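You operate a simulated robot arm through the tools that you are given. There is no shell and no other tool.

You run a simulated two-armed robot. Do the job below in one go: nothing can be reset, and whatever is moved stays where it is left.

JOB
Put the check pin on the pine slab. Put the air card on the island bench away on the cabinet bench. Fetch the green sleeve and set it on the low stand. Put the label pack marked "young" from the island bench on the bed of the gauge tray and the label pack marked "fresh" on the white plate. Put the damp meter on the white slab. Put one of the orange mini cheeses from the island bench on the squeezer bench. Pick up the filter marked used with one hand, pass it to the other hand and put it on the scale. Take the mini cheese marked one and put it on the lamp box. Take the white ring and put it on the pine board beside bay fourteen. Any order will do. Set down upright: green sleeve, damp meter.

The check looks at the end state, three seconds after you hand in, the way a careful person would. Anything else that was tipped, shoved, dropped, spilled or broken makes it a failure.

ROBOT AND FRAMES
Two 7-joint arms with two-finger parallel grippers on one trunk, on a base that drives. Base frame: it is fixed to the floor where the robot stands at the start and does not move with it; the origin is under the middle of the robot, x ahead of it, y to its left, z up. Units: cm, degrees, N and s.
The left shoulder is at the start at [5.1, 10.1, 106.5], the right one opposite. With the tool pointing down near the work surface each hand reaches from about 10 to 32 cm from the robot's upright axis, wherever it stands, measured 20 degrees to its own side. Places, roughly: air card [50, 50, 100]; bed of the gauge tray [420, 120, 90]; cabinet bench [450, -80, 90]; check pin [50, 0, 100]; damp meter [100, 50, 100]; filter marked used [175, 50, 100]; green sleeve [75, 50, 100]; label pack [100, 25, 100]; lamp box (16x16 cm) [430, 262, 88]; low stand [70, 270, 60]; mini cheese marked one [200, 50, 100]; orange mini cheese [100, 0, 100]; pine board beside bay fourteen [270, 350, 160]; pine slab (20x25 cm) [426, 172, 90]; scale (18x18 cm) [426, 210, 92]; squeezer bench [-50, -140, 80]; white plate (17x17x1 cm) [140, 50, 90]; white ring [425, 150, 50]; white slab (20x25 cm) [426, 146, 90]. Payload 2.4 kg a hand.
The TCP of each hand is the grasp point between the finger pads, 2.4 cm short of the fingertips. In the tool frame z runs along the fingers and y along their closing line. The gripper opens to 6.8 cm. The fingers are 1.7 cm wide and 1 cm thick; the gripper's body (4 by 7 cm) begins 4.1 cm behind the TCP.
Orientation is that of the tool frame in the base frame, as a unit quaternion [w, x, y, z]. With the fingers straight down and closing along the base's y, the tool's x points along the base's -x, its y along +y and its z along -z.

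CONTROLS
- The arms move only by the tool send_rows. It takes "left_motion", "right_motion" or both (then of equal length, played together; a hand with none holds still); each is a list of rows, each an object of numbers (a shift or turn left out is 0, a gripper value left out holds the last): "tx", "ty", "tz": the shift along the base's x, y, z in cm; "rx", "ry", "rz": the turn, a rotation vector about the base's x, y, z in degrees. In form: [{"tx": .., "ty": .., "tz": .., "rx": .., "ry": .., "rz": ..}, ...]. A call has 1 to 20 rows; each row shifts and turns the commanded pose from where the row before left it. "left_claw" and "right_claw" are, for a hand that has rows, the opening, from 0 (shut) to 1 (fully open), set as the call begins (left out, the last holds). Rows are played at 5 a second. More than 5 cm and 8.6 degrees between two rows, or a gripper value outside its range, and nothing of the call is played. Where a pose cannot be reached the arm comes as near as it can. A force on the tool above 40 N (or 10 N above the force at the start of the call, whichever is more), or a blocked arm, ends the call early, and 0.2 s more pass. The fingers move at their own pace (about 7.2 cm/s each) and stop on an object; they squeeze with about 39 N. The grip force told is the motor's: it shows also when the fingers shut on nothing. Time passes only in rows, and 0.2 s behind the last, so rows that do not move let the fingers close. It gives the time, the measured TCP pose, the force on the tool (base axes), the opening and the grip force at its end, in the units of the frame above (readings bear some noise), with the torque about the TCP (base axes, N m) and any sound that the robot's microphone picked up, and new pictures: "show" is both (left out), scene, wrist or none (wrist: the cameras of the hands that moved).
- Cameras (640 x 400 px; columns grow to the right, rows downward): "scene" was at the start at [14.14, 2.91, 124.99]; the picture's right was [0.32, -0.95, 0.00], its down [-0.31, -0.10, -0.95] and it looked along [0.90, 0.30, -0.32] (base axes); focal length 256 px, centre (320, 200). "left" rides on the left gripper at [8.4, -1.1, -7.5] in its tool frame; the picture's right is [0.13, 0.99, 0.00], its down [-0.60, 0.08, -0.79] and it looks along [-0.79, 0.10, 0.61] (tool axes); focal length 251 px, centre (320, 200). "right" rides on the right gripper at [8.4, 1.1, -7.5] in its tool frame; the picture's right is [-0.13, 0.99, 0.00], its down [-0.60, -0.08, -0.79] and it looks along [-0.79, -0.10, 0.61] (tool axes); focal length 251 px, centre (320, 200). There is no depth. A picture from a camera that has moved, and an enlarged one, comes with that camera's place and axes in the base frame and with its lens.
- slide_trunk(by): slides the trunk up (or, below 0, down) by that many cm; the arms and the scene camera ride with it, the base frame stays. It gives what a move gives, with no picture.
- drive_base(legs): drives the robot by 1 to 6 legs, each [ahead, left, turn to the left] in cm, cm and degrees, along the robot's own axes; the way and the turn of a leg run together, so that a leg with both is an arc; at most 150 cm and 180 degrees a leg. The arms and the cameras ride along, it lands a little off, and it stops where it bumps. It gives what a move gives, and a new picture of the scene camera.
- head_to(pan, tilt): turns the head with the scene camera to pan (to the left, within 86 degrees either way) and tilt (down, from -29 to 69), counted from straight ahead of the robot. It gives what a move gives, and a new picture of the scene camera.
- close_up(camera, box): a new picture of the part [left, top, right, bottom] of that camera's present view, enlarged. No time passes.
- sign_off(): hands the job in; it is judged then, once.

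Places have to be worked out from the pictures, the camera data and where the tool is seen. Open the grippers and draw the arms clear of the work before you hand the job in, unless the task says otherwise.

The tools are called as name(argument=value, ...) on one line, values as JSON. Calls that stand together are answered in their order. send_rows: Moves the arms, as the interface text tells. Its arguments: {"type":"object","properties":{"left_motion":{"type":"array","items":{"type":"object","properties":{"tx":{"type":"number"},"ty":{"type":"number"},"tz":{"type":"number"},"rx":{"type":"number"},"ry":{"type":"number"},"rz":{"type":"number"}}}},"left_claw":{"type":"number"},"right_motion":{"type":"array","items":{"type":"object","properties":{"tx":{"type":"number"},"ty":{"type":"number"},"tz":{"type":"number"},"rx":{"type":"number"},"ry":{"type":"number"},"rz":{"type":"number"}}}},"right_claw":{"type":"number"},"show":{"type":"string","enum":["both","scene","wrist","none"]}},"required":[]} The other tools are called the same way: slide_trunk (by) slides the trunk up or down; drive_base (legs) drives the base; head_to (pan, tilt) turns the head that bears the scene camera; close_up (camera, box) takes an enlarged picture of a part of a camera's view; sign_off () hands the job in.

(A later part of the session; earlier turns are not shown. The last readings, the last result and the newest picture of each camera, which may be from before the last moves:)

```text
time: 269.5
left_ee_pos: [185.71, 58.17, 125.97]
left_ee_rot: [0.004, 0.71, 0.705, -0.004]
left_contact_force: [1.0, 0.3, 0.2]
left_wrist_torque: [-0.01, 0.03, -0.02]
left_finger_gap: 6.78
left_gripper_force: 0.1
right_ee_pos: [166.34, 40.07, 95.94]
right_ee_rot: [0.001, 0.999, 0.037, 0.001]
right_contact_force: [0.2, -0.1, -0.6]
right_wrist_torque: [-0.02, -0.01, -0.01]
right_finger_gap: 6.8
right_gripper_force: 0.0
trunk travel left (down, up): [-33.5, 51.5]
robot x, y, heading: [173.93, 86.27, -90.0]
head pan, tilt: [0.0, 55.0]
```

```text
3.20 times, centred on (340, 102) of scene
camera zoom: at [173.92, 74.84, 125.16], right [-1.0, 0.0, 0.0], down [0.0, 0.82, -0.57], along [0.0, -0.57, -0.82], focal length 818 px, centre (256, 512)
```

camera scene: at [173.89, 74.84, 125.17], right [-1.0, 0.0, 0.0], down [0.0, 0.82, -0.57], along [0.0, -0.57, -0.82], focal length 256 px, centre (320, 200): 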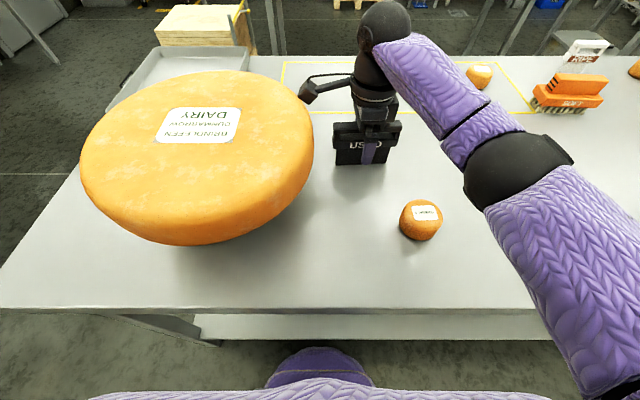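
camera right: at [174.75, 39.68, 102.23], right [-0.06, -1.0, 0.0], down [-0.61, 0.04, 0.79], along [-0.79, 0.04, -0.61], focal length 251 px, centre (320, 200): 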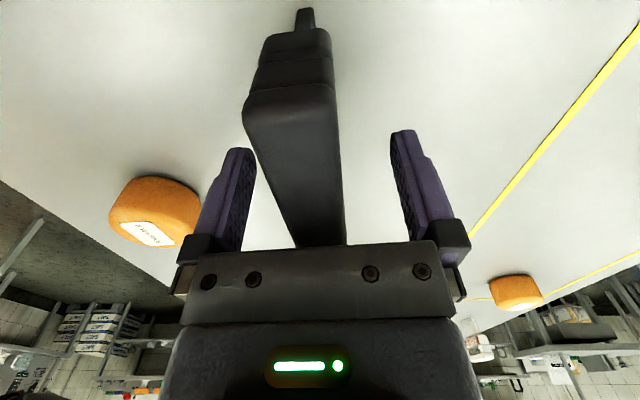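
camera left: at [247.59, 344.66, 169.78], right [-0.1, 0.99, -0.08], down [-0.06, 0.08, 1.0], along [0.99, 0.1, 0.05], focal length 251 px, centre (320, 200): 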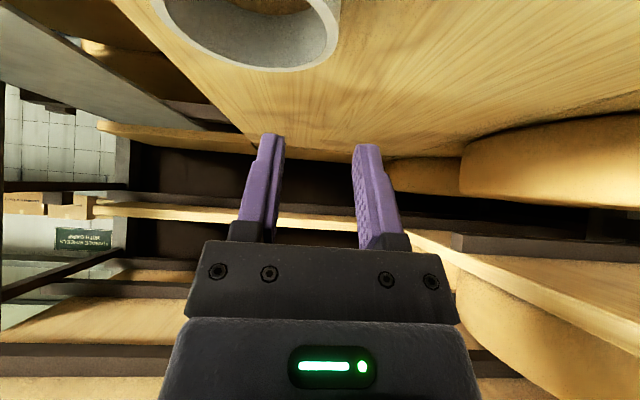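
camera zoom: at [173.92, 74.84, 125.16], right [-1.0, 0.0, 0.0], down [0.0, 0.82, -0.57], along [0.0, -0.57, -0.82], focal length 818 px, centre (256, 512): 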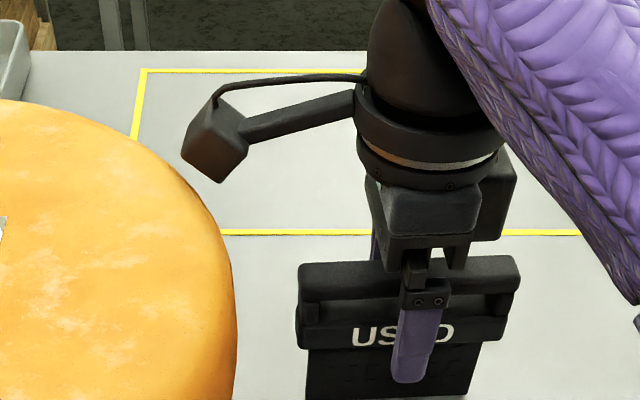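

Clear of contact at z=95.9, and the fingers still overlap the filter's cap by ~4 cm. I close here.

send_rows(right_motion=[{}, {}, {}, {}], right_claw=0, show="both")

```text
time: 270.5
left_ee_pos: [185.48, 58.15, 125.93]
left_ee_rot: [0.004, 0.71, 0.704, -0.004]
left_contact_force: [0.6, -0.8, 0.6]
left_wrist_torque: [-0.02, -0.02, -0.03]
left_finger_gap: 6.81
left_gripper_force: 0.1
right_ee_pos: [166.33, 40.14, 95.94]
right_ee_rot: [0.001, 0.999, 0.037, 0.001]
right_contact_force: [0.8, -0.5, 0.9]
right_wrist_torque: [0.0, -0.06, 0.04]
right_finger_gap: 2.19
right_gripper_force: 38.7
trunk travel left (down, up): [-33.5, 51.5]
robot x, y, heading: [173.95, 86.54, -89.8]
head pan, tilt: [0.0, 55.0]
camera scene: at [173.93, 74.84, 125.16], right [-1.0, 0.0, 0.0], down [0.0, 0.82, -0.57], along [0.0, -0.57, -0.82], focal length 256 px, centre (320, 200)
camera right: at [174.82, 39.74, 103.6], right [-0.06, -1.0, 0.0], down [-0.61, 0.04, 0.79], along [-0.79, 0.04, -0.61], focal length 251 px, centre (320, 200)
```

scene: 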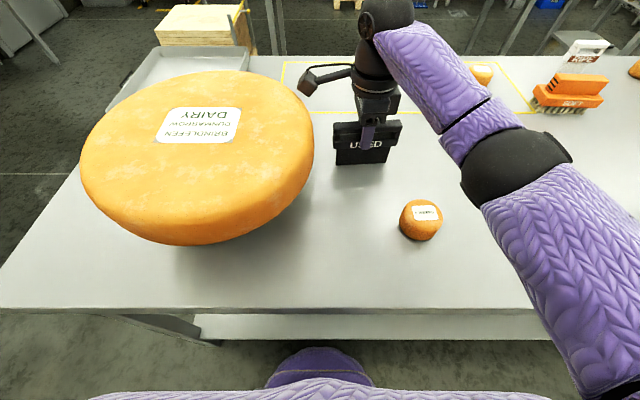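
right: 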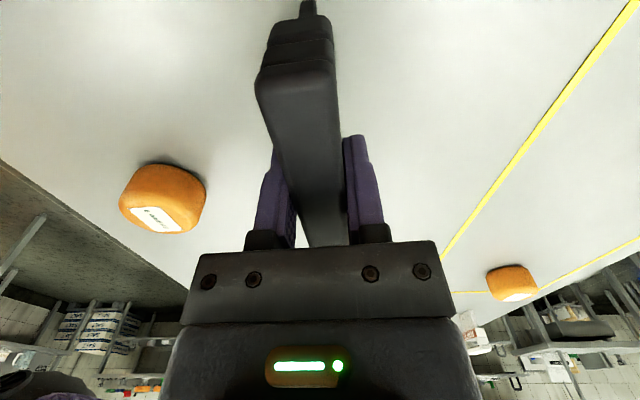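

Gripped at 2.2 cm. I lift with the trunk, 18 cm straight up.

slide_trunk(by=18)

drive_base(legs=[[-45, 0, 0]])

head_to(pan=0, tilt=45)

```text
time: 272.5
left_ee_pos: [185.63, 58.0, 144.07]
left_ee_rot: [0.004, 0.71, 0.704, -0.004]
left_contact_force: [-0.3, -0.8, 0.1]
left_wrist_torque: [-0.03, 0.05, -0.03]
left_finger_gap: 6.79
left_gripper_force: 0.0
right_ee_pos: [166.21, 40.04, 113.85]
right_ee_rot: [0.002, 0.999, 0.035, 0.001]
right_contact_force: [0.1, -0.5, -1.3]
right_wrist_torque: [-0.01, -0.04, -0.02]
right_finger_gap: 2.16
right_gripper_force: 37.9
trunk travel left (down, up): [-51.5, 33.5]
robot x, y, heading: [174.01, 86.21, -89.8]
head pan, tilt: [0.0, 55.0]
```

```text
time: 275.2
left_ee_pos: [185.45, 103.3, 144.04]
left_ee_rot: [0.003, 0.71, 0.704, -0.004]
left_contact_force: [-0.3, 0.5, 0.0]
left_wrist_torque: [-0.01, 0.04, 0.0]
left_finger_gap: 6.8
left_gripper_force: 0.0
right_ee_pos: [166.26, 85.18, 114.04]
right_ee_rot: [0.002, 0.999, 0.036, 0.0]
right_contact_force: [-0.6, 0.2, -1.7]
right_wrist_torque: [-0.06, 0.04, 0.02]
right_finger_gap: 2.19
right_gripper_force: 38.9
trunk travel left (down, up): [-51.5, 33.5]
robot x, y, heading: [173.73, 131.72, -89.5]
head pan, tilt: [0.0, 55.0]
camera scene: at [173.83, 122.25, 143.27], right [-1.0, 0.0, 0.0], down [0.0, 0.82, -0.57], along [0.0, -0.57, -0.82], focal length 256 px, centre (320, 200)
```

scene: 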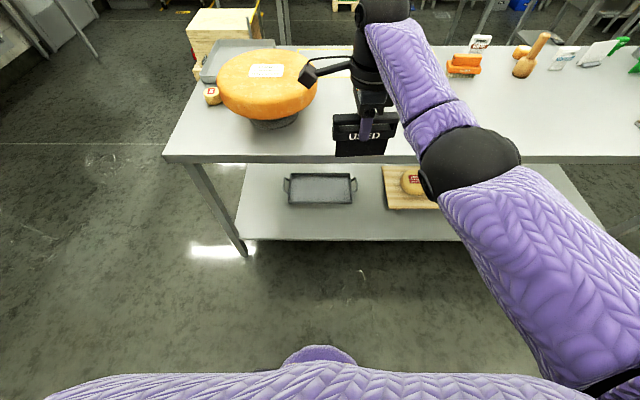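

```text
time: 276.0
left_ee_pos: [185.5, 103.11, 143.95]
left_ee_rot: [0.004, 0.71, 0.704, -0.005]
left_contact_force: [-1.1, -0.4, -0.4]
left_wrist_torque: [0.0, 0.02, -0.01]
left_finger_gap: 6.8
left_gripper_force: 0.1
right_ee_pos: [166.19, 85.18, 113.95]
right_ee_rot: [0.002, 0.999, 0.036, 0.001]
right_contact_force: [-0.2, 0.1, -1.0]
right_wrist_torque: [-0.02, 0.03, 0.01]
right_finger_gap: 2.19
right_gripper_force: 38.5
trunk travel left (down, up): [-51.5, 33.5]
robot x, y, heading: [173.56, 131.7, -89.8]
head pan, tilt: [0.0, 45.0]
camera scene: at [173.83, 121.27, 144.61], right [-1.0, 0.0, 0.0], down [0.0, 0.71, -0.71], along [0.0, -0.71, -0.71], focal length 256 px, centre (320, 200)
```

scene: 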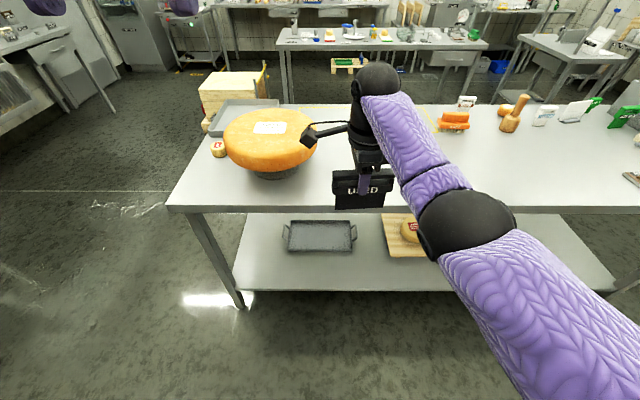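

The filter is held and nothing else moved. I retract the right hand, then go round to the bench's far end, facing it, for cheese ONE.

send_rows(right_motion=[{"ty": 3, "tz": 1}, {"ty": 3, "tz": 1}, {"ty": 3, "tz": 1}, {"ty": 3, "tz": 1}, {"ty": 2, "tz": 1}], show="none")

drive_base(legs=[[0, 92, 0], [0, 0, -90], [0, 83, 0]])

head_to(pan=0, tilt=45)

```text
time: 277.2
left_ee_pos: [185.46, 103.23, 144.06]
left_ee_rot: [0.004, 0.71, 0.704, -0.004]
left_contact_force: [-0.1, -0.4, 0.1]
left_wrist_torque: [0.02, -0.02, 0.0]
left_finger_gap: 6.79
left_gripper_force: 0.1
right_ee_pos: [166.2, 99.11, 118.68]
right_ee_rot: [0.001, 0.999, 0.036, 0.001]
right_contact_force: [-1.0, -0.3, -1.4]
right_wrist_torque: [-0.01, 0.03, 0.06]
right_finger_gap: 2.15
right_gripper_force: 38.2
trunk travel left (down, up): [-51.5, 33.5]
robot x, y, heading: [173.73, 131.07, -89.8]
head pan, tilt: [0.0, 45.0]
```

```text
time: 289.9
left_ee_pos: [235.26, 36.94, 144.01]
left_ee_rot: [0.0, 1.0, -0.015, -0.006]
left_contact_force: [-0.5, 0.1, 1.1]
left_wrist_torque: [0.04, -0.03, 0.0]
left_finger_gap: 6.83
left_gripper_force: 0.0
right_ee_pos: [231.64, 56.2, 118.77]
right_ee_rot: [0.001, 0.725, -0.688, -0.001]
right_contact_force: [-0.2, 0.2, -2.6]
right_wrist_torque: [-0.01, 0.01, 0.02]
right_finger_gap: 2.13
right_gripper_force: 38.9
trunk travel left (down, up): [-51.5, 33.5]
robot x, y, heading: [263.48, 48.24, 179.1]
head pan, tilt: [0.0, 45.0]
camera scene: at [253.67, 48.13, 144.61], right [0.02, 1.0, 0.0], down [0.71, -0.01, -0.71], along [-0.71, 0.01, -0.71], focal length 256 px, centre (320, 200)
```

scene: 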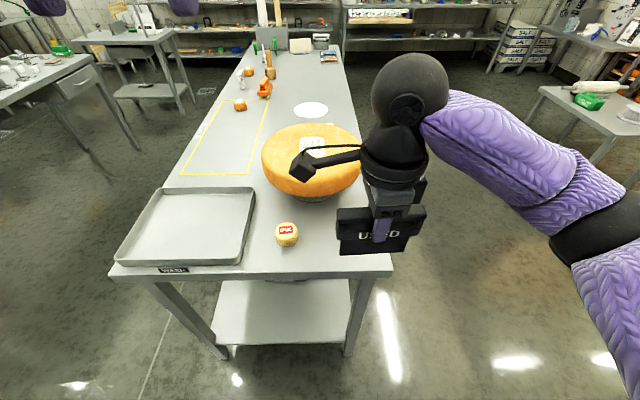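

```text
time: 290.5
left_ee_pos: [235.35, 36.93, 143.97]
left_ee_rot: [0.0, 1.0, -0.015, -0.006]
left_contact_force: [-0.8, 0.7, -0.1]
left_wrist_torque: [0.01, -0.03, 0.01]
left_finger_gap: 6.81
left_gripper_force: 0.0
right_ee_pos: [231.51, 56.42, 118.76]
right_ee_rot: [0.002, 0.726, -0.688, 0.0]
right_contact_force: [-0.3, 0.4, -1.5]
right_wrist_torque: [-0.04, 0.0, 0.03]
right_finger_gap: 2.16
right_gripper_force: 38.5
trunk travel left (down, up): [-51.5, 33.5]
robot x, y, heading: [264.03, 48.08, 179.1]
head pan, tilt: [0.0, 45.0]
camera scene: at [253.67, 48.17, 144.61], right [0.02, 1.0, 0.0], down [0.71, -0.01, -0.71], along [-0.71, 0.01, -0.71], focal length 256 px, centre (320, 200)
```

scene: 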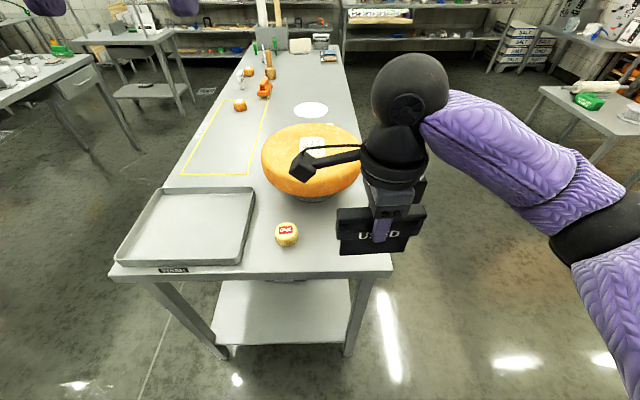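

Cheese ONE is at about (211.7, 40). I raise the filter hand a bit, lower the trunk and drive closer.

send_rows(right_motion=[{"tz": 2}, {"tz": 2}, {"tz": 2}], show="none")

slide_trunk(by=-18)

drive_base(legs=[[10, 0, 0.5]])

close_up(camera="left", box=[0, 0, 640, 400])

```text
time: 291.3
left_ee_pos: [235.31, 37.0, 144.0]
left_ee_rot: [0.0, 1.0, -0.014, -0.005]
left_contact_force: [0.1, 0.4, 0.2]
left_wrist_torque: [0.01, -0.03, 0.0]
left_finger_gap: 6.81
left_gripper_force: 0.0
right_ee_pos: [231.57, 56.34, 124.73]
right_ee_rot: [0.002, 0.725, -0.688, -0.002]
right_contact_force: [0.3, -0.2, -1.4]
right_wrist_torque: [0.03, 0.01, -0.03]
right_finger_gap: 2.15
right_gripper_force: 38.9
trunk travel left (down, up): [-51.5, 33.5]
robot x, y, heading: [263.84, 47.88, 178.7]
head pan, tilt: [0.0, 45.0]
```

```text
time: 293.3
left_ee_pos: [235.24, 36.88, 126.05]
left_ee_rot: [0.0, 1.0, -0.015, -0.005]
left_contact_force: [0.5, 0.2, 0.0]
left_wrist_torque: [0.0, -0.01, 0.0]
left_finger_gap: 6.8
left_gripper_force: 0.1
right_ee_pos: [231.51, 56.3, 106.74]
right_ee_rot: [0.001, 0.725, -0.688, 0.0]
right_contact_force: [-0.6, 0.1, -1.8]
right_wrist_torque: [0.0, -0.01, -0.01]
right_finger_gap: 2.17
right_gripper_force: 39.1
trunk travel left (down, up): [-33.5, 51.5]
robot x, y, heading: [263.98, 48.34, 178.8]
head pan, tilt: [0.0, 45.0]
```

```text
time: 294.5
left_ee_pos: [225.15, 36.7, 125.94]
left_ee_rot: [0.0, 1.0, -0.01, -0.004]
left_contact_force: [-1.2, -0.5, -0.3]
left_wrist_torque: [-0.04, -0.01, -0.03]
left_finger_gap: 6.78
left_gripper_force: 0.1
right_ee_pos: [221.31, 56.24, 106.73]
right_ee_rot: [0.001, 0.729, -0.685, 0.0]
right_contact_force: [0.1, -0.1, -1.4]
right_wrist_torque: [0.0, -0.02, 0.01]
right_finger_gap: 2.17
right_gripper_force: 38.5
trunk travel left (down, up): [-33.5, 51.5]
robot x, y, heading: [253.33, 48.36, 179.5]
head pan, tilt: [0.0, 45.0]
camera scene: at [241.26, 48.22, 126.49], right [0.01, 1.0, 0.0], down [0.71, -0.01, -0.71], along [-0.71, 0.01, -0.71], focal length 256 px, centre (320, 200)
```

scene: 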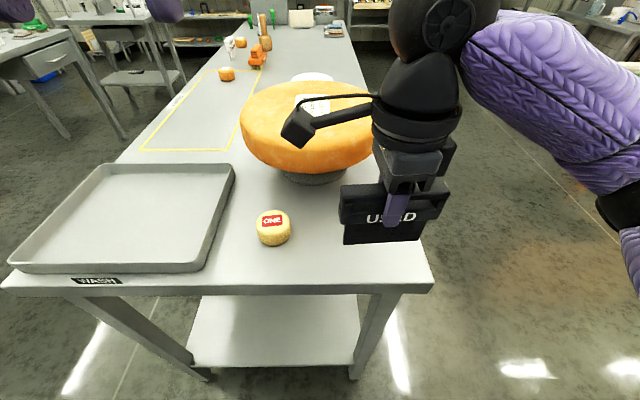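

```text
1.00 times, centred on (320, 200) of left (not enlarged: the box is as wide or as high as the picture)
camera zoom: at [233.67, 37.76, 133.46], right [0.11, -0.99, 0.0], down [-0.6, -0.07, 0.8], along [-0.79, -0.09, -0.6], focal length 251 px, centre (320, 200)
```

zoom: 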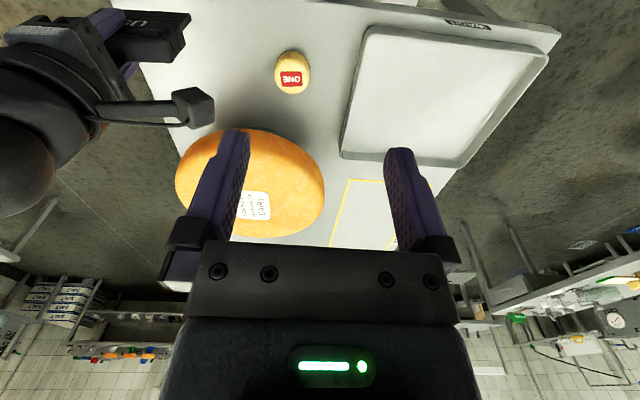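

ONE is ~6 cm wide at (212, 40.1). The right hand's camera block is close to the left hand's path, so I move the right hand 9 cm aside first.

send_rows(right_motion=[{"ty": 3}, {"ty": 3}, {"ty": 3}], show="none")

send_rows(left_motion=[{"tx": -2.6, "ty": 0.7, "tz": -3}, {"tx": -2.6, "ty": 0.7, "tz": -3}, {"tx": -2.6, "ty": 0.7, "tz": -3}, {"tx": -2.6, "ty": 0.7, "tz": -3}, {"tx": -2.6, "ty": 0.6, "tz": -3}, {"tz": -3}, {}], show="both")

```text
time: 295.3
left_ee_pos: [225.3, 36.84, 125.94]
left_ee_rot: [0.0, 1.0, -0.01, -0.005]
left_contact_force: [-0.3, 0.1, 0.6]
left_wrist_torque: [0.02, 0.0, -0.02]
left_finger_gap: 6.78
left_gripper_force: 0.0
right_ee_pos: [221.54, 65.09, 106.77]
right_ee_rot: [0.002, 0.729, -0.685, -0.001]
right_contact_force: [-0.7, 1.6, -1.1]
right_wrist_torque: [0.03, -0.02, 0.01]
right_finger_gap: 2.18
right_gripper_force: 38.7
trunk travel left (down, up): [-33.5, 51.5]
robot x, y, heading: [253.91, 48.19, 179.5]
head pan, tilt: [0.0, 45.0]
```

```text
time: 296.9
left_ee_pos: [212.4, 40.29, 108.02]
left_ee_rot: [0.0, 1.0, -0.009, -0.005]
left_contact_force: [-0.4, -0.2, 0.3]
left_wrist_torque: [-0.03, 0.0, 0.01]
left_finger_gap: 6.81
left_gripper_force: 0.1
right_ee_pos: [221.51, 65.19, 106.9]
right_ee_rot: [0.003, 0.729, -0.685, 0.0]
right_contact_force: [-0.3, -0.1, -1.8]
right_wrist_torque: [0.01, -0.01, 0.02]
right_finger_gap: 2.19
right_gripper_force: 38.8
trunk travel left (down, up): [-33.5, 51.5]
robot x, y, heading: [253.54, 48.31, 179.3]
head pan, tilt: [0.0, 45.0]
camera scene: at [241.33, 48.22, 126.5], right [0.01, 1.0, 0.0], down [0.71, -0.01, -0.71], along [-0.71, 0.01, -0.71], focal length 256 px, centre (320, 200)
camera left: at [220.81, 41.33, 115.46], right [0.11, -0.99, 0.0], down [-0.6, -0.07, 0.8], along [-0.79, -0.09, -0.6], focal length 251 px, centre (320, 200)
```

scene: 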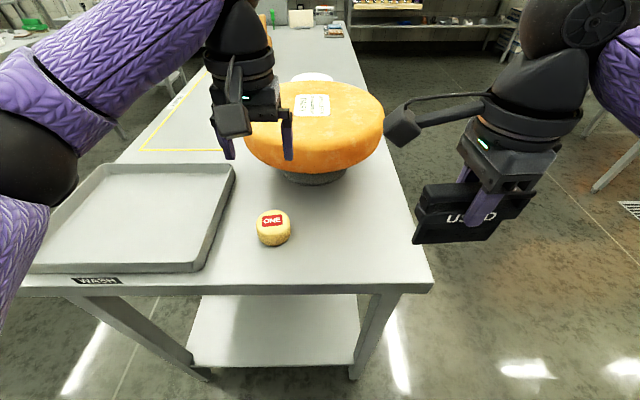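
left: 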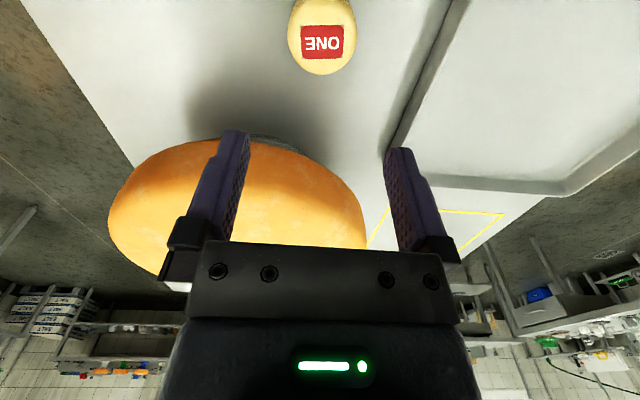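

ONE: center (212.2, 40.2), about 5.7 cm across, top z≈92. The hand is centered; I lower to z≈96 and check.

send_rows(left_motion=[{"tz": -3}, {"tz": -3}, {"tz": -3}, {"tz": -3}, {}], show="both")

```text
time: 298.1
left_ee_pos: [212.17, 40.05, 95.97]
left_ee_rot: [0.0, 1.0, -0.011, -0.005]
left_contact_force: [-0.2, -0.4, -0.4]
left_wrist_torque: [0.0, 0.03, -0.01]
left_finger_gap: 6.79
left_gripper_force: 0.0
right_ee_pos: [221.55, 65.08, 106.79]
right_ee_rot: [0.002, 0.729, -0.685, 0.0]
right_contact_force: [0.3, 0.4, -1.4]
right_wrist_torque: [0.04, -0.04, 0.02]
right_finger_gap: 2.16
right_gripper_force: 39.2
trunk travel left (down, up): [-33.5, 51.5]
robot x, y, heading: [253.71, 48.35, 179.3]
head pan, tilt: [0.0, 45.0]
camera scene: at [241.33, 48.22, 126.5], right [0.01, 1.0, 0.0], down [0.71, -0.01, -0.71], along [-0.71, 0.01, -0.71], focal length 256 px, centre (320, 200)
camera left: at [220.59, 41.17, 103.43], right [0.11, -0.99, 0.0], down [-0.6, -0.07, 0.8], along [-0.79, -0.09, -0.6], focal length 251 px, centre (320, 200)
```

scene: 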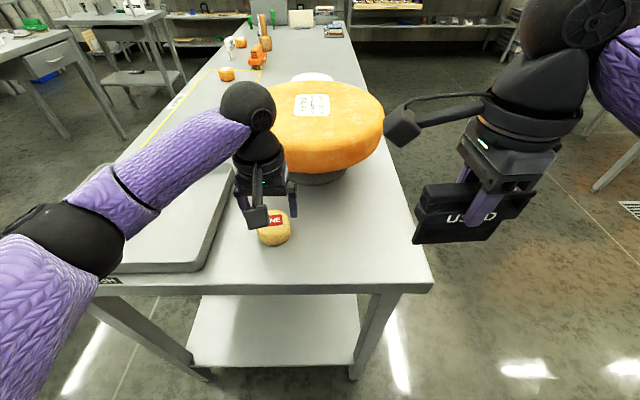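
left: 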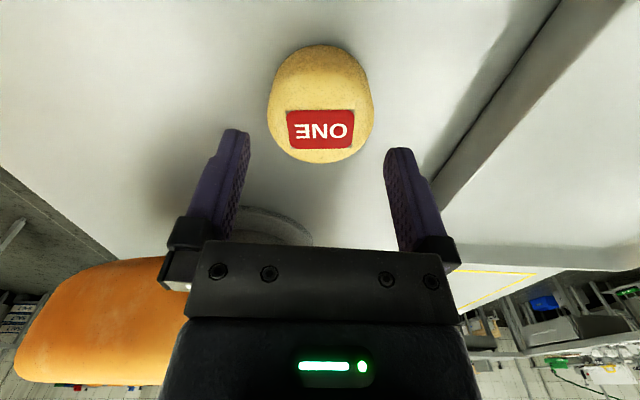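

Well centered. I lower the last 4.7 cm and close.

send_rows(left_motion=[{"tz": -2, "ty": 0.1}, {"tz": -1.7}, {"tz": -1}, {}], show="wrist")

send_rows(left_motion=[{}, {}, {}], left_claw=0, show="both")

```text
time: 299.1
left_ee_pos: [212.24, 40.22, 91.36]
left_ee_rot: [-0.001, 1.0, -0.01, -0.005]
left_contact_force: [-0.4, 0.3, 0.4]
left_wrist_torque: [-0.01, 0.0, -0.01]
left_finger_gap: 6.8
left_gripper_force: 0.1
right_ee_pos: [221.53, 65.09, 106.82]
right_ee_rot: [0.001, 0.729, -0.685, -0.001]
right_contact_force: [-0.2, -0.2, -1.6]
right_wrist_torque: [-0.02, -0.02, 0.01]
right_finger_gap: 2.19
right_gripper_force: 38.4
trunk travel left (down, up): [-33.5, 51.5]
robot x, y, heading: [253.61, 47.86, 179.7]
head pan, tilt: [0.0, 45.0]
camera left: at [220.75, 41.27, 98.79], right [0.11, -0.99, 0.0], down [-0.6, -0.07, 0.8], along [-0.79, -0.09, -0.6], focal length 251 px, centre (320, 200)
```

left: 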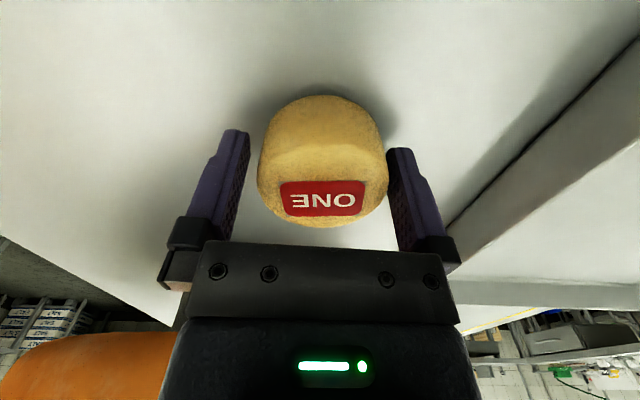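

```text
time: 299.9
left_ee_pos: [212.37, 40.19, 91.32]
left_ee_rot: [0.001, 1.0, -0.009, -0.005]
left_contact_force: [0.0, 0.4, -0.7]
left_wrist_torque: [0.0, 0.04, 0.01]
left_finger_gap: 5.91
left_gripper_force: 38.6
right_ee_pos: [221.58, 65.12, 106.82]
right_ee_rot: [0.002, 0.729, -0.684, -0.001]
right_contact_force: [0.3, 0.5, -1.2]
right_wrist_torque: [-0.01, -0.01, -0.03]
right_finger_gap: 2.18
right_gripper_force: 38.3
trunk travel left (down, up): [-33.5, 51.5]
robot x, y, heading: [253.45, 48.22, 179.6]
head pan, tilt: [0.0, 45.0]
camera scene: at [241.32, 48.22, 126.5], right [0.01, 1.0, 0.0], down [0.71, -0.01, -0.71], along [-0.71, 0.01, -0.71], focal length 256 px, centre (320, 200)
camera left: at [220.75, 41.26, 98.8], right [0.11, -0.99, 0.0], down [-0.6, -0.07, 0.8], along [-0.79, -0.09, -0.6], focal length 251 px, centre (320, 200)
```

scene: 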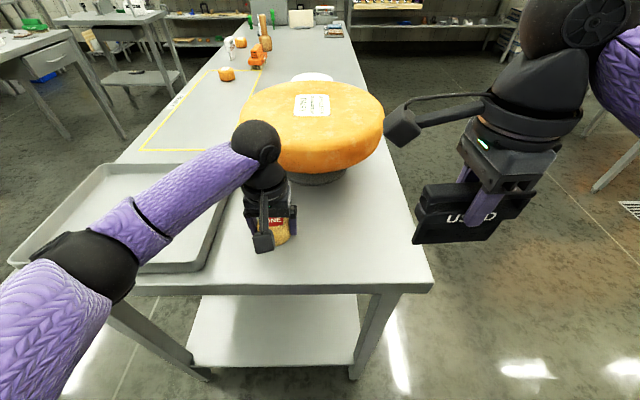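
left: 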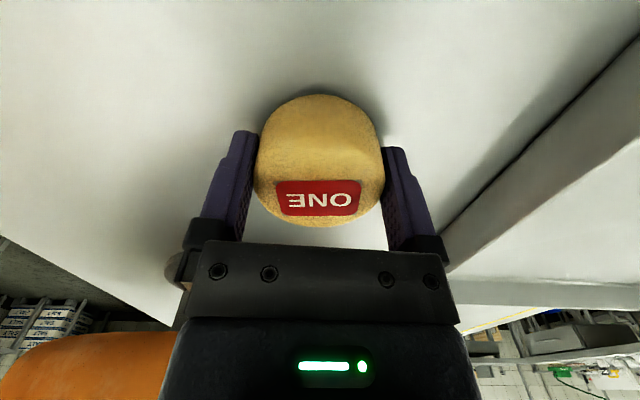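

Cheese ONE is held (5.9 cm). I lift with the trunk and back off from the bench end.

slide_trunk(by=15)

drive_base(legs=[[-30, 0, 0]])

send_rows(left_motion=[{"tx": 3}, {"tx": 3}, {"tx": 3}, {"tx": 2}], show="both")

```text
time: 301.6
left_ee_pos: [212.38, 40.21, 106.14]
left_ee_rot: [0.001, 1.0, -0.01, -0.005]
left_contact_force: [-0.5, 0.6, -1.1]
left_wrist_torque: [0.0, -0.02, 0.0]
left_finger_gap: 5.92
left_gripper_force: 38.1
right_ee_pos: [221.38, 65.16, 121.62]
right_ee_rot: [0.002, 0.728, -0.685, 0.0]
right_contact_force: [0.0, -0.1, -0.6]
right_wrist_torque: [0.01, 0.03, 0.02]
right_finger_gap: 2.13
right_gripper_force: 38.6
trunk travel left (down, up): [-48.5, 36.5]
robot x, y, heading: [253.91, 48.37, 179.5]
head pan, tilt: [0.0, 45.0]
```

```text
time: 303.6
left_ee_pos: [241.92, 40.12, 106.42]
left_ee_rot: [0.0, 1.0, -0.011, -0.005]
left_contact_force: [0.3, 0.1, -0.9]
left_wrist_torque: [0.0, 0.04, -0.02]
left_finger_gap: 5.91
left_gripper_force: 38.6
right_ee_pos: [250.95, 64.9, 121.75]
right_ee_rot: [0.003, 0.728, -0.685, 0.0]
right_contact_force: [-0.3, -0.2, -1.0]
right_wrist_torque: [0.02, -0.01, -0.02]
right_finger_gap: 2.18
right_gripper_force: 38.3
trunk travel left (down, up): [-48.5, 36.5]
robot x, y, heading: [283.5, 48.1, 179.3]
head pan, tilt: [0.0, 45.0]
camera scene: at [272.96, 47.96, 141.61], right [0.01, 1.0, 0.0], down [0.71, -0.01, -0.71], along [-0.71, 0.01, -0.71], focal length 256 px, centre (320, 200)
```

scene: 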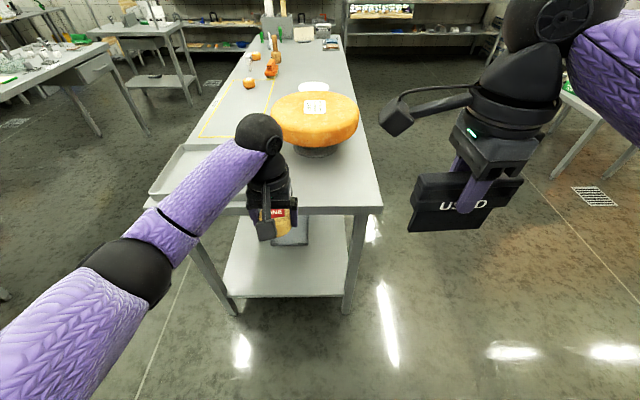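

```text
time: 304.6
left_ee_pos: [252.83, 40.11, 106.31]
left_ee_rot: [0.0, 1.0, -0.01, -0.005]
left_contact_force: [-0.4, 0.2, -1.7]
left_wrist_torque: [0.04, 0.02, 0.03]
left_finger_gap: 5.9
left_gripper_force: 39.1
right_ee_pos: [250.96, 64.84, 121.73]
right_ee_rot: [0.002, 0.728, -0.685, -0.001]
right_contact_force: [-0.4, 0.3, -0.9]
right_wrist_torque: [0.0, -0.01, 0.0]
right_finger_gap: 2.14
right_gripper_force: 38.2
trunk travel left (down, up): [-48.5, 36.5]
robot x, y, heading: [282.65, 47.87, 179.6]
head pan, tilt: [0.0, 45.0]
camera scene: at [272.9, 47.96, 141.6], right [0.01, 1.0, 0.0], down [0.71, -0.01, -0.71], along [-0.71, 0.01, -0.71], focal length 256 px, centre (320, 200)
camera left: at [261.26, 41.05, 113.81], right [0.11, -0.99, 0.0], down [-0.6, -0.07, 0.8], along [-0.79, -0.09, -0.6], focal length 251 px, centre (320, 200)
```

scene: 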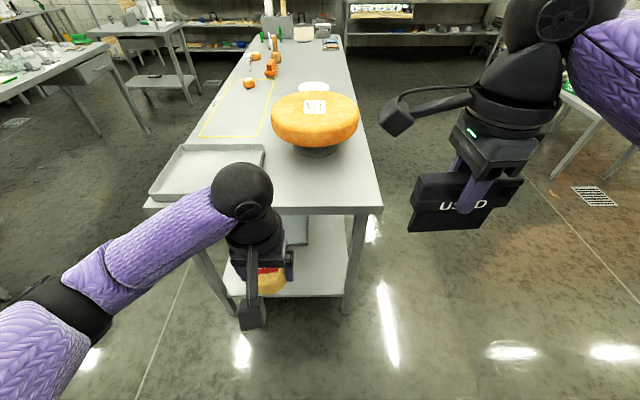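
left: 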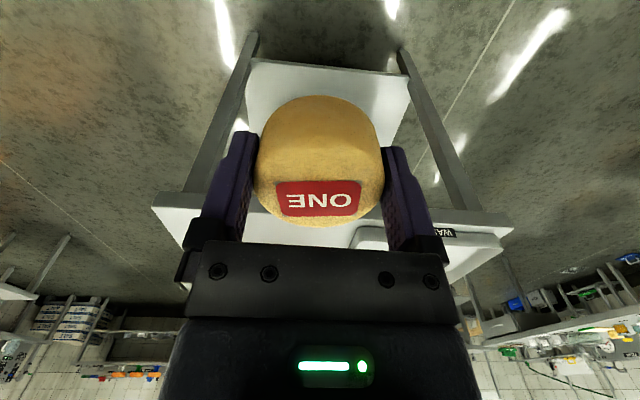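

Both items are held securely. I turn to face +x and drive toward the left end of the far bench.

drive_base(legs=[[0, 0, 90], [0, 0, 90], [0, 150, 0], [40, 25, 0]])

head_to(pan=15, tilt=20)

```text
time: 322.1
left_ee_pos: [351.5, 230.41, 106.37]
left_ee_rot: [0.005, 0.003, 1.0, 0.0]
left_contact_force: [0.7, 0.7, -1.1]
left_wrist_torque: [-0.03, 0.03, 0.04]
left_finger_gap: 5.89
left_gripper_force: 38.8
right_ee_pos: [353.73, 205.6, 121.65]
right_ee_rot: [0.0, 0.68, 0.734, 0.002]
right_contact_force: [-0.5, -0.3, -1.5]
right_wrist_torque: [0.03, 0.01, 0.02]
right_finger_gap: 2.17
right_gripper_force: 38.5
trunk travel left (down, up): [-48.5, 36.5]
robot x, y, heading: [321.05, 222.58, 0.3]
head pan, tilt: [0.0, 45.0]
camera scene: at [331.43, 222.02, 141.6], right [0.01, -1.0, 0.0], down [-0.71, 0.0, -0.71], along [0.71, 0.0, -0.71], focal length 256 px, centre (320, 200)
```

scene: 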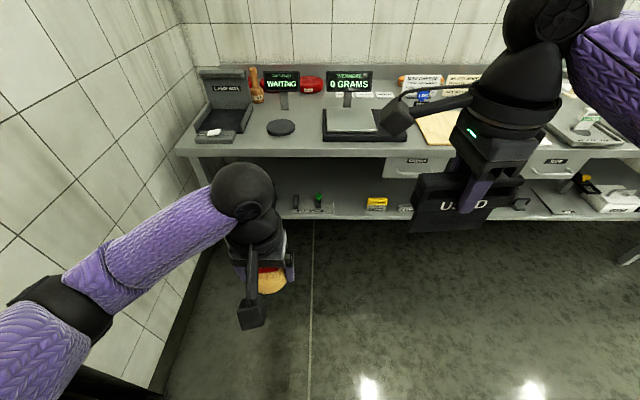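

```text
time: 323.0
left_ee_pos: [351.3, 230.27, 106.28]
left_ee_rot: [0.005, 0.002, 1.0, 0.0]
left_contact_force: [-0.4, 0.0, -1.4]
left_wrist_torque: [0.0, 0.01, -0.02]
left_finger_gap: 5.89
left_gripper_force: 39.6
right_ee_pos: [353.53, 205.67, 121.66]
right_ee_rot: [0.001, 0.679, 0.734, 0.002]
right_contact_force: [0.5, 0.5, -1.3]
right_wrist_torque: [0.04, -0.02, 0.0]
right_finger_gap: 2.19
right_gripper_force: 38.7
trunk travel left (down, up): [-48.5, 36.5]
robot x, y, heading: [320.99, 221.96, 0.5]
head pan, tilt: [15.0, 20.0]
camera scene: at [332.23, 224.4, 145.46], right [0.26, -0.96, 0.0], down [-0.33, -0.09, -0.94], along [0.91, 0.25, -0.34], focal length 256 px, centre (320, 200)
```

scene: 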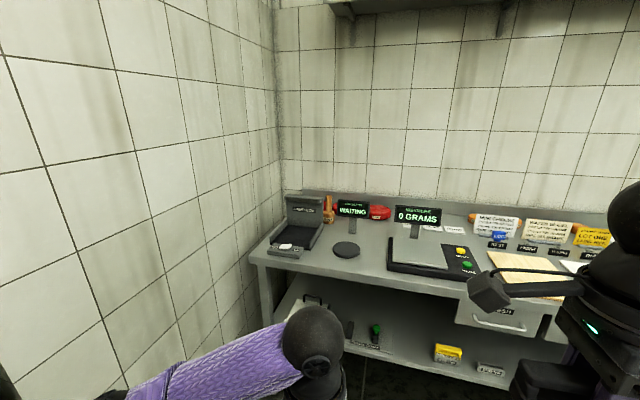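

I enlarge the lamp box and scale region.

close_up(camera="scene", box=[250, 180, 490, 330])

close_up(camera="scene", box=[260, 180, 380, 255])

```text
2.67 times, centred on (370, 255) of scene
camera zoom: at [332.23, 224.4, 145.46], right [0.26, -0.96, 0.0], down [-0.33, -0.09, -0.94], along [0.91, 0.25, -0.34], focal length 681 px, centre (187, 53)
```

zoom: 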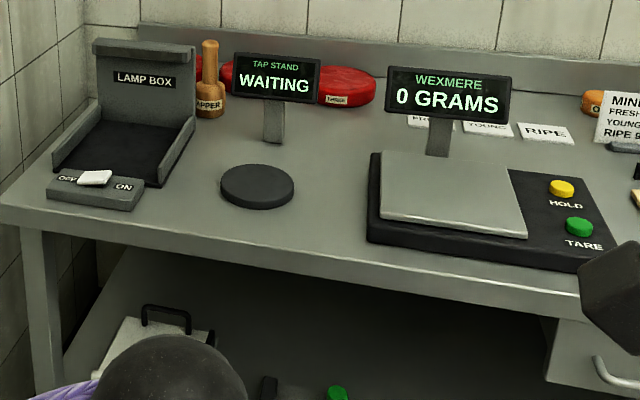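

```text
5.33 times, centred on (320, 218) of scene
camera zoom: at [332.23, 224.4, 145.46], right [0.26, -0.96, 0.0], down [-0.33, -0.09, -0.94], along [0.91, 0.25, -0.34], focal length 1363 px, centre (320, 107)
```

zoom: 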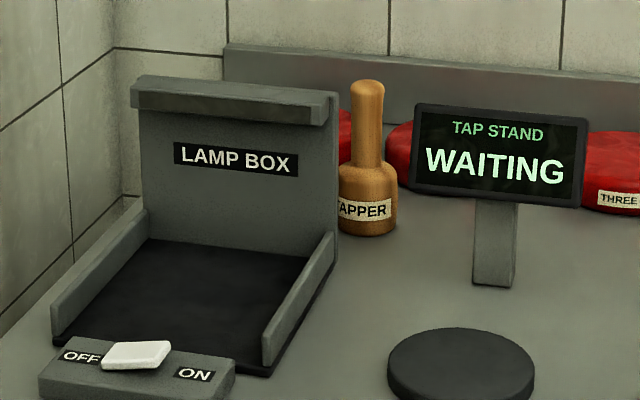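

The lamp box plate spans x≈424–443, y≈254–272 with a switch in front and a lamp overhang behind. I raise the left hand, retract the right, lower the trunk, and then drive in.

send_rows(left_motion=[{"tz": 3}, {"tz": 3}, {"tz": 3}, {"tz": 1}], right_motion=[{"tx": -2, "tz": 0.5}, {"tx": -2, "tz": 0.5}, {"tx": -2, "tz": 0.5}, {"tx": -2}], show="none")

slide_trunk(by=-13)

drive_base(legs=[[0, 31, 0], [55, 0, 0]])

head_to(pan=10, tilt=40)

```text
time: 324.0
left_ee_pos: [351.2, 230.5, 116.39]
left_ee_rot: [0.004, 0.002, 1.0, 0.0]
left_contact_force: [0.1, 0.2, -0.7]
left_wrist_torque: [-0.01, -0.03, -0.02]
left_finger_gap: 5.92
left_gripper_force: 38.9
right_ee_pos: [345.52, 205.44, 123.29]
right_ee_rot: [0.0, 0.679, 0.734, 0.002]
right_contact_force: [-0.4, 0.0, -1.9]
right_wrist_torque: [-0.02, -0.03, -0.02]
right_finger_gap: 2.17
right_gripper_force: 38.4
trunk travel left (down, up): [-48.5, 36.5]
robot x, y, heading: [320.94, 222.11, 0.2]
head pan, tilt: [15.0, 20.0]
```

```text
time: 325.6
left_ee_pos: [351.35, 230.41, 103.37]
left_ee_rot: [0.005, 0.001, 1.0, 0.001]
left_contact_force: [0.9, 0.2, -1.1]
left_wrist_torque: [0.0, -0.04, -0.01]
left_finger_gap: 5.93
left_gripper_force: 39.0
right_ee_pos: [345.5, 205.56, 110.27]
right_ee_rot: [0.0, 0.68, 0.733, 0.002]
right_contact_force: [0.7, 0.1, -1.5]
right_wrist_torque: [0.01, 0.02, -0.03]
right_finger_gap: 2.19
right_gripper_force: 38.8
trunk travel left (down, up): [-35.5, 49.5]
robot x, y, heading: [320.96, 221.89, 0.5]
head pan, tilt: [15.0, 20.0]
```

```text
time: 330.4
left_ee_pos: [406.07, 261.87, 103.42]
left_ee_rot: [0.005, -0.001, 1.0, 0.0]
left_contact_force: [-0.4, -1.0, -1.8]
left_wrist_torque: [0.01, 0.01, 0.0]
left_finger_gap: 5.91
left_gripper_force: 39.0
right_ee_pos: [400.4, 236.95, 110.21]
right_ee_rot: [0.001, 0.677, 0.736, 0.003]
right_contact_force: [-1.4, 0.1, -1.8]
right_wrist_torque: [0.03, 0.0, 0.01]
right_finger_gap: 2.17
right_gripper_force: 38.7
trunk travel left (down, up): [-35.5, 49.5]
robot x, y, heading: [375.72, 253.39, 0.8]
head pan, tilt: [15.0, 20.0]
camera scene: at [388.71, 255.78, 132.38], right [0.27, -0.96, 0.0], down [-0.33, -0.09, -0.94], along [0.9, 0.25, -0.34], focal length 256 px, centre (320, 200)
```

scene: 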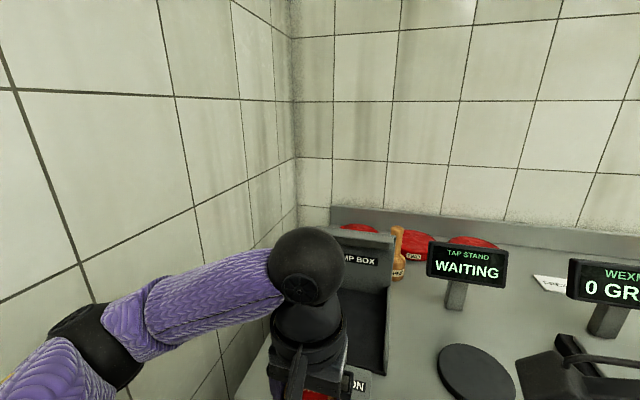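

```text
time: 331.3
left_ee_pos: [406.17, 261.87, 103.34]
left_ee_rot: [0.005, -0.001, 1.0, 0.0]
left_contact_force: [-0.1, 0.3, -0.8]
left_wrist_torque: [0.01, 0.0, -0.03]
left_finger_gap: 5.91
left_gripper_force: 39.2
right_ee_pos: [400.51, 236.98, 110.15]
right_ee_rot: [0.0, 0.677, 0.736, 0.002]
right_contact_force: [0.4, 0.5, -1.1]
right_wrist_torque: [-0.03, 0.01, -0.04]
right_finger_gap: 2.17
right_gripper_force: 38.1
trunk travel left (down, up): [-35.5, 49.5]
robot x, y, heading: [375.52, 253.19, 0.6]
head pan, tilt: [10.0, 40.0]
camera scene: at [388.07, 254.84, 129.25], right [0.19, -0.98, 0.0], down [-0.63, -0.12, -0.77], along [0.75, 0.14, -0.64], focal length 256 px, centre (320, 200)
```

scene: 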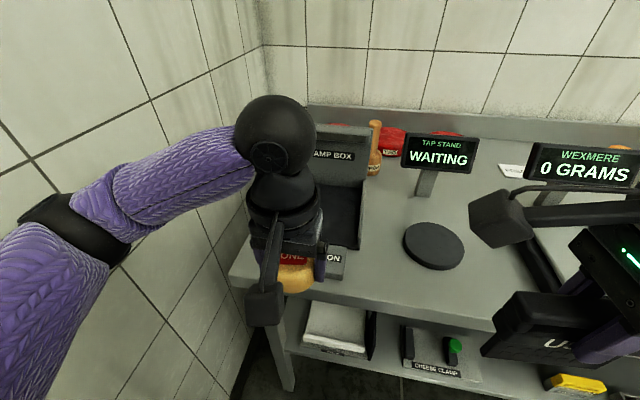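

The arm is clear of the wall. I drive 11 cm more and extend the left hand over the plate.

drive_base(legs=[[11, 0, -0.5]])

send_rows(left_motion=[{"tx": 2.7, "ty": 0.2}, {"tx": 2.7, "ty": 0.2}, {"tx": 2.7, "ty": 0.2}, {"tx": 2.7, "ty": 0.2}, {"tx": 2.4, "ty": 0.2}], show="both")

```text
time: 332.5
left_ee_pos: [417.3, 261.69, 103.31]
left_ee_rot: [0.004, 0.004, 1.0, 0.0]
left_contact_force: [0.0, 0.0, -1.9]
left_wrist_torque: [0.02, 0.05, 0.01]
left_finger_gap: 5.89
left_gripper_force: 38.9
right_ee_pos: [411.43, 236.9, 110.16]
right_ee_rot: [0.0, 0.68, 0.733, 0.001]
right_contact_force: [-0.1, -0.2, -0.6]
right_wrist_torque: [0.0, 0.0, 0.01]
right_finger_gap: 2.17
right_gripper_force: 38.4
trunk travel left (down, up): [-35.5, 49.5]
robot x, y, heading: [387.03, 253.31, 0.1]
head pan, tilt: [10.0, 40.0]
camera scene: at [399.3, 254.83, 129.24], right [0.18, -0.98, 0.0], down [-0.63, -0.11, -0.77], along [0.75, 0.14, -0.64], focal length 256 px, centre (320, 200)
```

scene: 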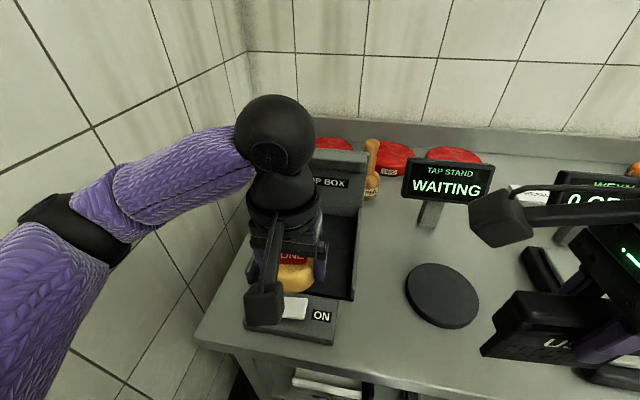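

```text
time: 333.7
left_ee_pos: [430.63, 262.87, 103.52]
left_ee_rot: [0.005, 0.004, 1.0, 0.0]
left_contact_force: [-0.1, 0.2, -1.3]
left_wrist_torque: [0.0, 0.03, -0.01]
left_finger_gap: 5.94
left_gripper_force: 39.7
right_ee_pos: [411.51, 236.87, 110.21]
right_ee_rot: [0.001, 0.68, 0.733, 0.002]
right_contact_force: [-0.2, -0.9, -0.3]
right_wrist_torque: [0.02, 0.01, -0.03]
right_finger_gap: 2.2
right_gripper_force: 38.5
trunk travel left (down, up): [-35.5, 49.5]
robot x, y, heading: [387.09, 253.57, 0.2]
head pan, tilt: [10.0, 40.0]
camera scene: at [399.25, 254.82, 129.24], right [0.18, -0.98, 0.0], down [-0.63, -0.11, -0.77], along [0.75, 0.14, -0.64], focal length 256 px, centre (320, 200)
camera left: at [421.98, 261.8, 110.92], right [-0.12, 0.99, 0.0], down [0.6, 0.07, 0.8], along [0.79, 0.1, -0.6], focal length 251 px, centre (320, 200)
```

scene: 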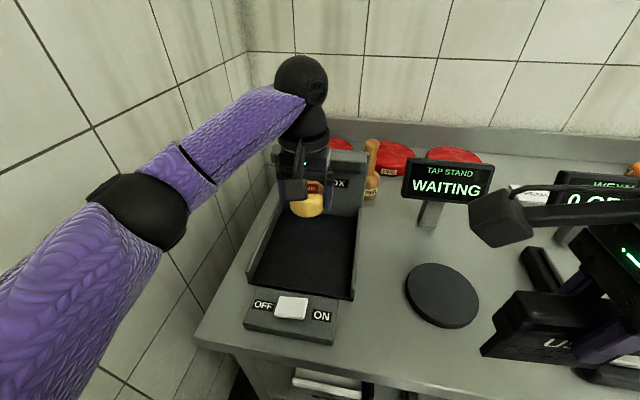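
left: 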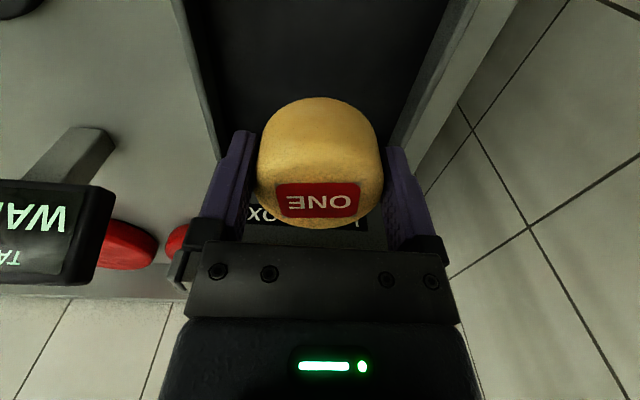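

The cheese is over the middle of the plate. I lower it, slowly near the end.

send_rows(left_motion=[{"tz": -3, "ty": 0.4}, {"tz": -3}, {"tz": -2.5}, {"tz": -0.6}, {"tz": -0.4}, {"tz": -0.3}, {"tz": -0.3}, {"tz": -0.2}, {"tz": -0.2}, {"tz": -0.2}, {"tz": -0.2}], show="both")

```text
time: 336.1
left_ee_pos: [430.56, 263.12, 92.42]
left_ee_rot: [0.004, 0.003, 1.0, 0.001]
left_contact_force: [0.0, 0.3, -1.7]
left_wrist_torque: [-0.01, 0.0, -0.01]
left_finger_gap: 5.9
left_gripper_force: 39.3
right_ee_pos: [411.46, 236.88, 110.19]
right_ee_rot: [0.0, 0.68, 0.733, 0.003]
right_contact_force: [0.0, 1.1, -2.3]
right_wrist_torque: [0.03, 0.0, -0.02]
right_finger_gap: 2.15
right_gripper_force: 38.7
trunk travel left (down, up): [-35.5, 49.5]
robot x, y, heading: [386.95, 253.34, 0.2]
head pan, tilt: [10.0, 40.0]
camera scene: at [399.24, 254.82, 129.24], right [0.18, -0.98, 0.0], down [-0.63, -0.11, -0.77], along [0.75, 0.14, -0.64], focal length 256 px, centre (320, 200)
camera left: at [422.01, 262.11, 99.93], right [-0.12, 0.99, 0.0], down [0.6, 0.07, 0.8], along [0.79, 0.1, -0.6], focal length 251 px, centre (320, 200)
```

scene: 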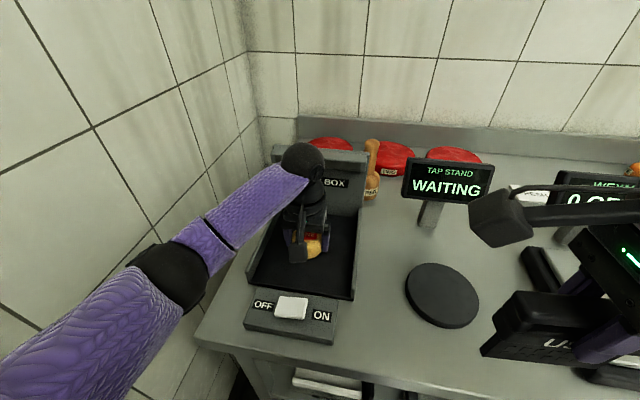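
left: 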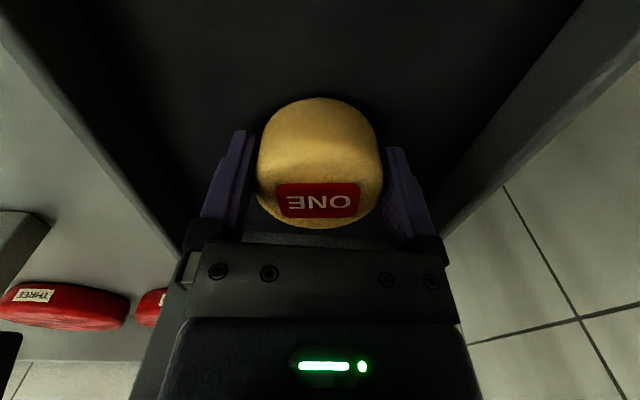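

Still no contact; I continue in 0.2 cm steps.

send_rows(left_motion=[{"tz": -0.2}, {"tz": -0.2}, {"tz": -0.2}, {"tz": -0.2}, {"tz": -0.2}, {"tz": -0.2}], show="none")

```text
time: 337.5
left_ee_pos: [430.36, 262.98, 91.42]
left_ee_rot: [0.007, 0.003, 1.0, 0.0]
left_contact_force: [0.8, -3.1, 40.1]
left_wrist_torque: [-0.13, 0.19, -0.08]
left_finger_gap: 5.94
left_gripper_force: 39.1
right_ee_pos: [411.25, 236.78, 110.32]
right_ee_rot: [0.001, 0.68, 0.733, 0.003]
right_contact_force: [-0.7, -0.3, -1.3]
right_wrist_torque: [-0.01, -0.02, 0.0]
right_finger_gap: 2.17
right_gripper_force: 38.4
trunk travel left (down, up): [-35.5, 49.5]
robot x, y, heading: [386.94, 253.17, 0.3]
head pan, tilt: [10.0, 40.0]
```

Firm contact on the plate. I ease up and open.

send_rows(left_motion=[{"tz": 0.25}, {}], show="none")

send_rows(left_motion=[{}, {}, {}], left_claw=1, show="both")

```text
time: 338.1
left_ee_pos: [430.36, 263.06, 91.5]
left_ee_rot: [0.004, 0.004, 1.0, 0.001]
left_contact_force: [-1.6, -5.8, 11.3]
left_wrist_torque: [-0.21, -0.27, -0.16]
left_finger_gap: 5.93
left_gripper_force: 39.2
right_ee_pos: [411.34, 236.79, 110.25]
right_ee_rot: [0.001, 0.68, 0.733, 0.001]
right_contact_force: [-0.2, -0.1, -1.6]
right_wrist_torque: [0.02, 0.01, 0.02]
right_finger_gap: 2.17
right_gripper_force: 38.6
trunk travel left (down, up): [-35.5, 49.5]
robot x, y, heading: [386.84, 253.48, 0.2]
head pan, tilt: [10.0, 40.0]
```

```text
time: 338.9
left_ee_pos: [430.45, 263.22, 91.47]
left_ee_rot: [0.005, 0.003, 1.0, 0.0]
left_contact_force: [0.4, -0.8, 0.5]
left_wrist_torque: [0.04, -0.01, -0.01]
left_finger_gap: 6.8
left_gripper_force: 0.1
right_ee_pos: [411.45, 236.95, 110.19]
right_ee_rot: [0.0, 0.68, 0.733, 0.002]
right_contact_force: [0.2, -0.3, -1.2]
right_wrist_torque: [0.03, 0.01, -0.01]
right_finger_gap: 2.17
right_gripper_force: 38.2
trunk travel left (down, up): [-35.5, 49.5]
robot x, y, heading: [387.07, 253.53, 0.0]
head pan, tilt: [10.0, 40.0]
camera scene: at [399.24, 254.83, 129.24], right [0.18, -0.98, 0.0], down [-0.63, -0.11, -0.77], along [0.75, 0.14, -0.64], focal length 256 px, centre (320, 200)
camera left: at [421.91, 262.17, 98.9], right [-0.12, 0.99, 0.0], down [0.6, 0.07, 0.8], along [0.79, 0.1, -0.6], focal length 251 px, centre (320, 200)
```

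scene: 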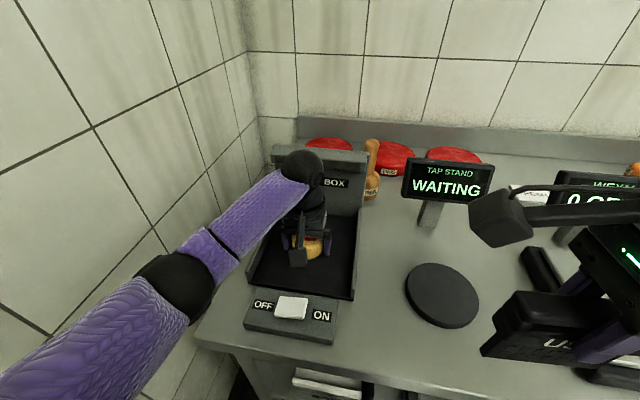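
left: 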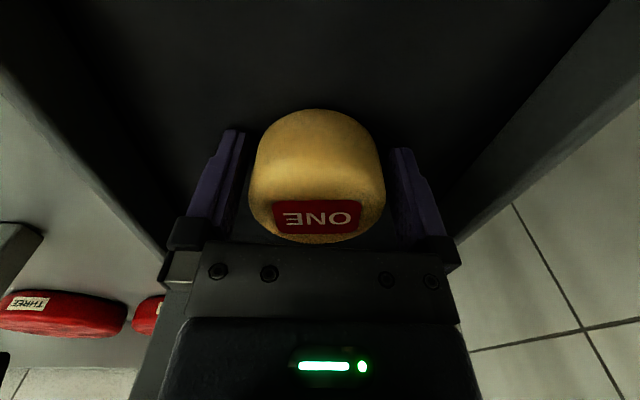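

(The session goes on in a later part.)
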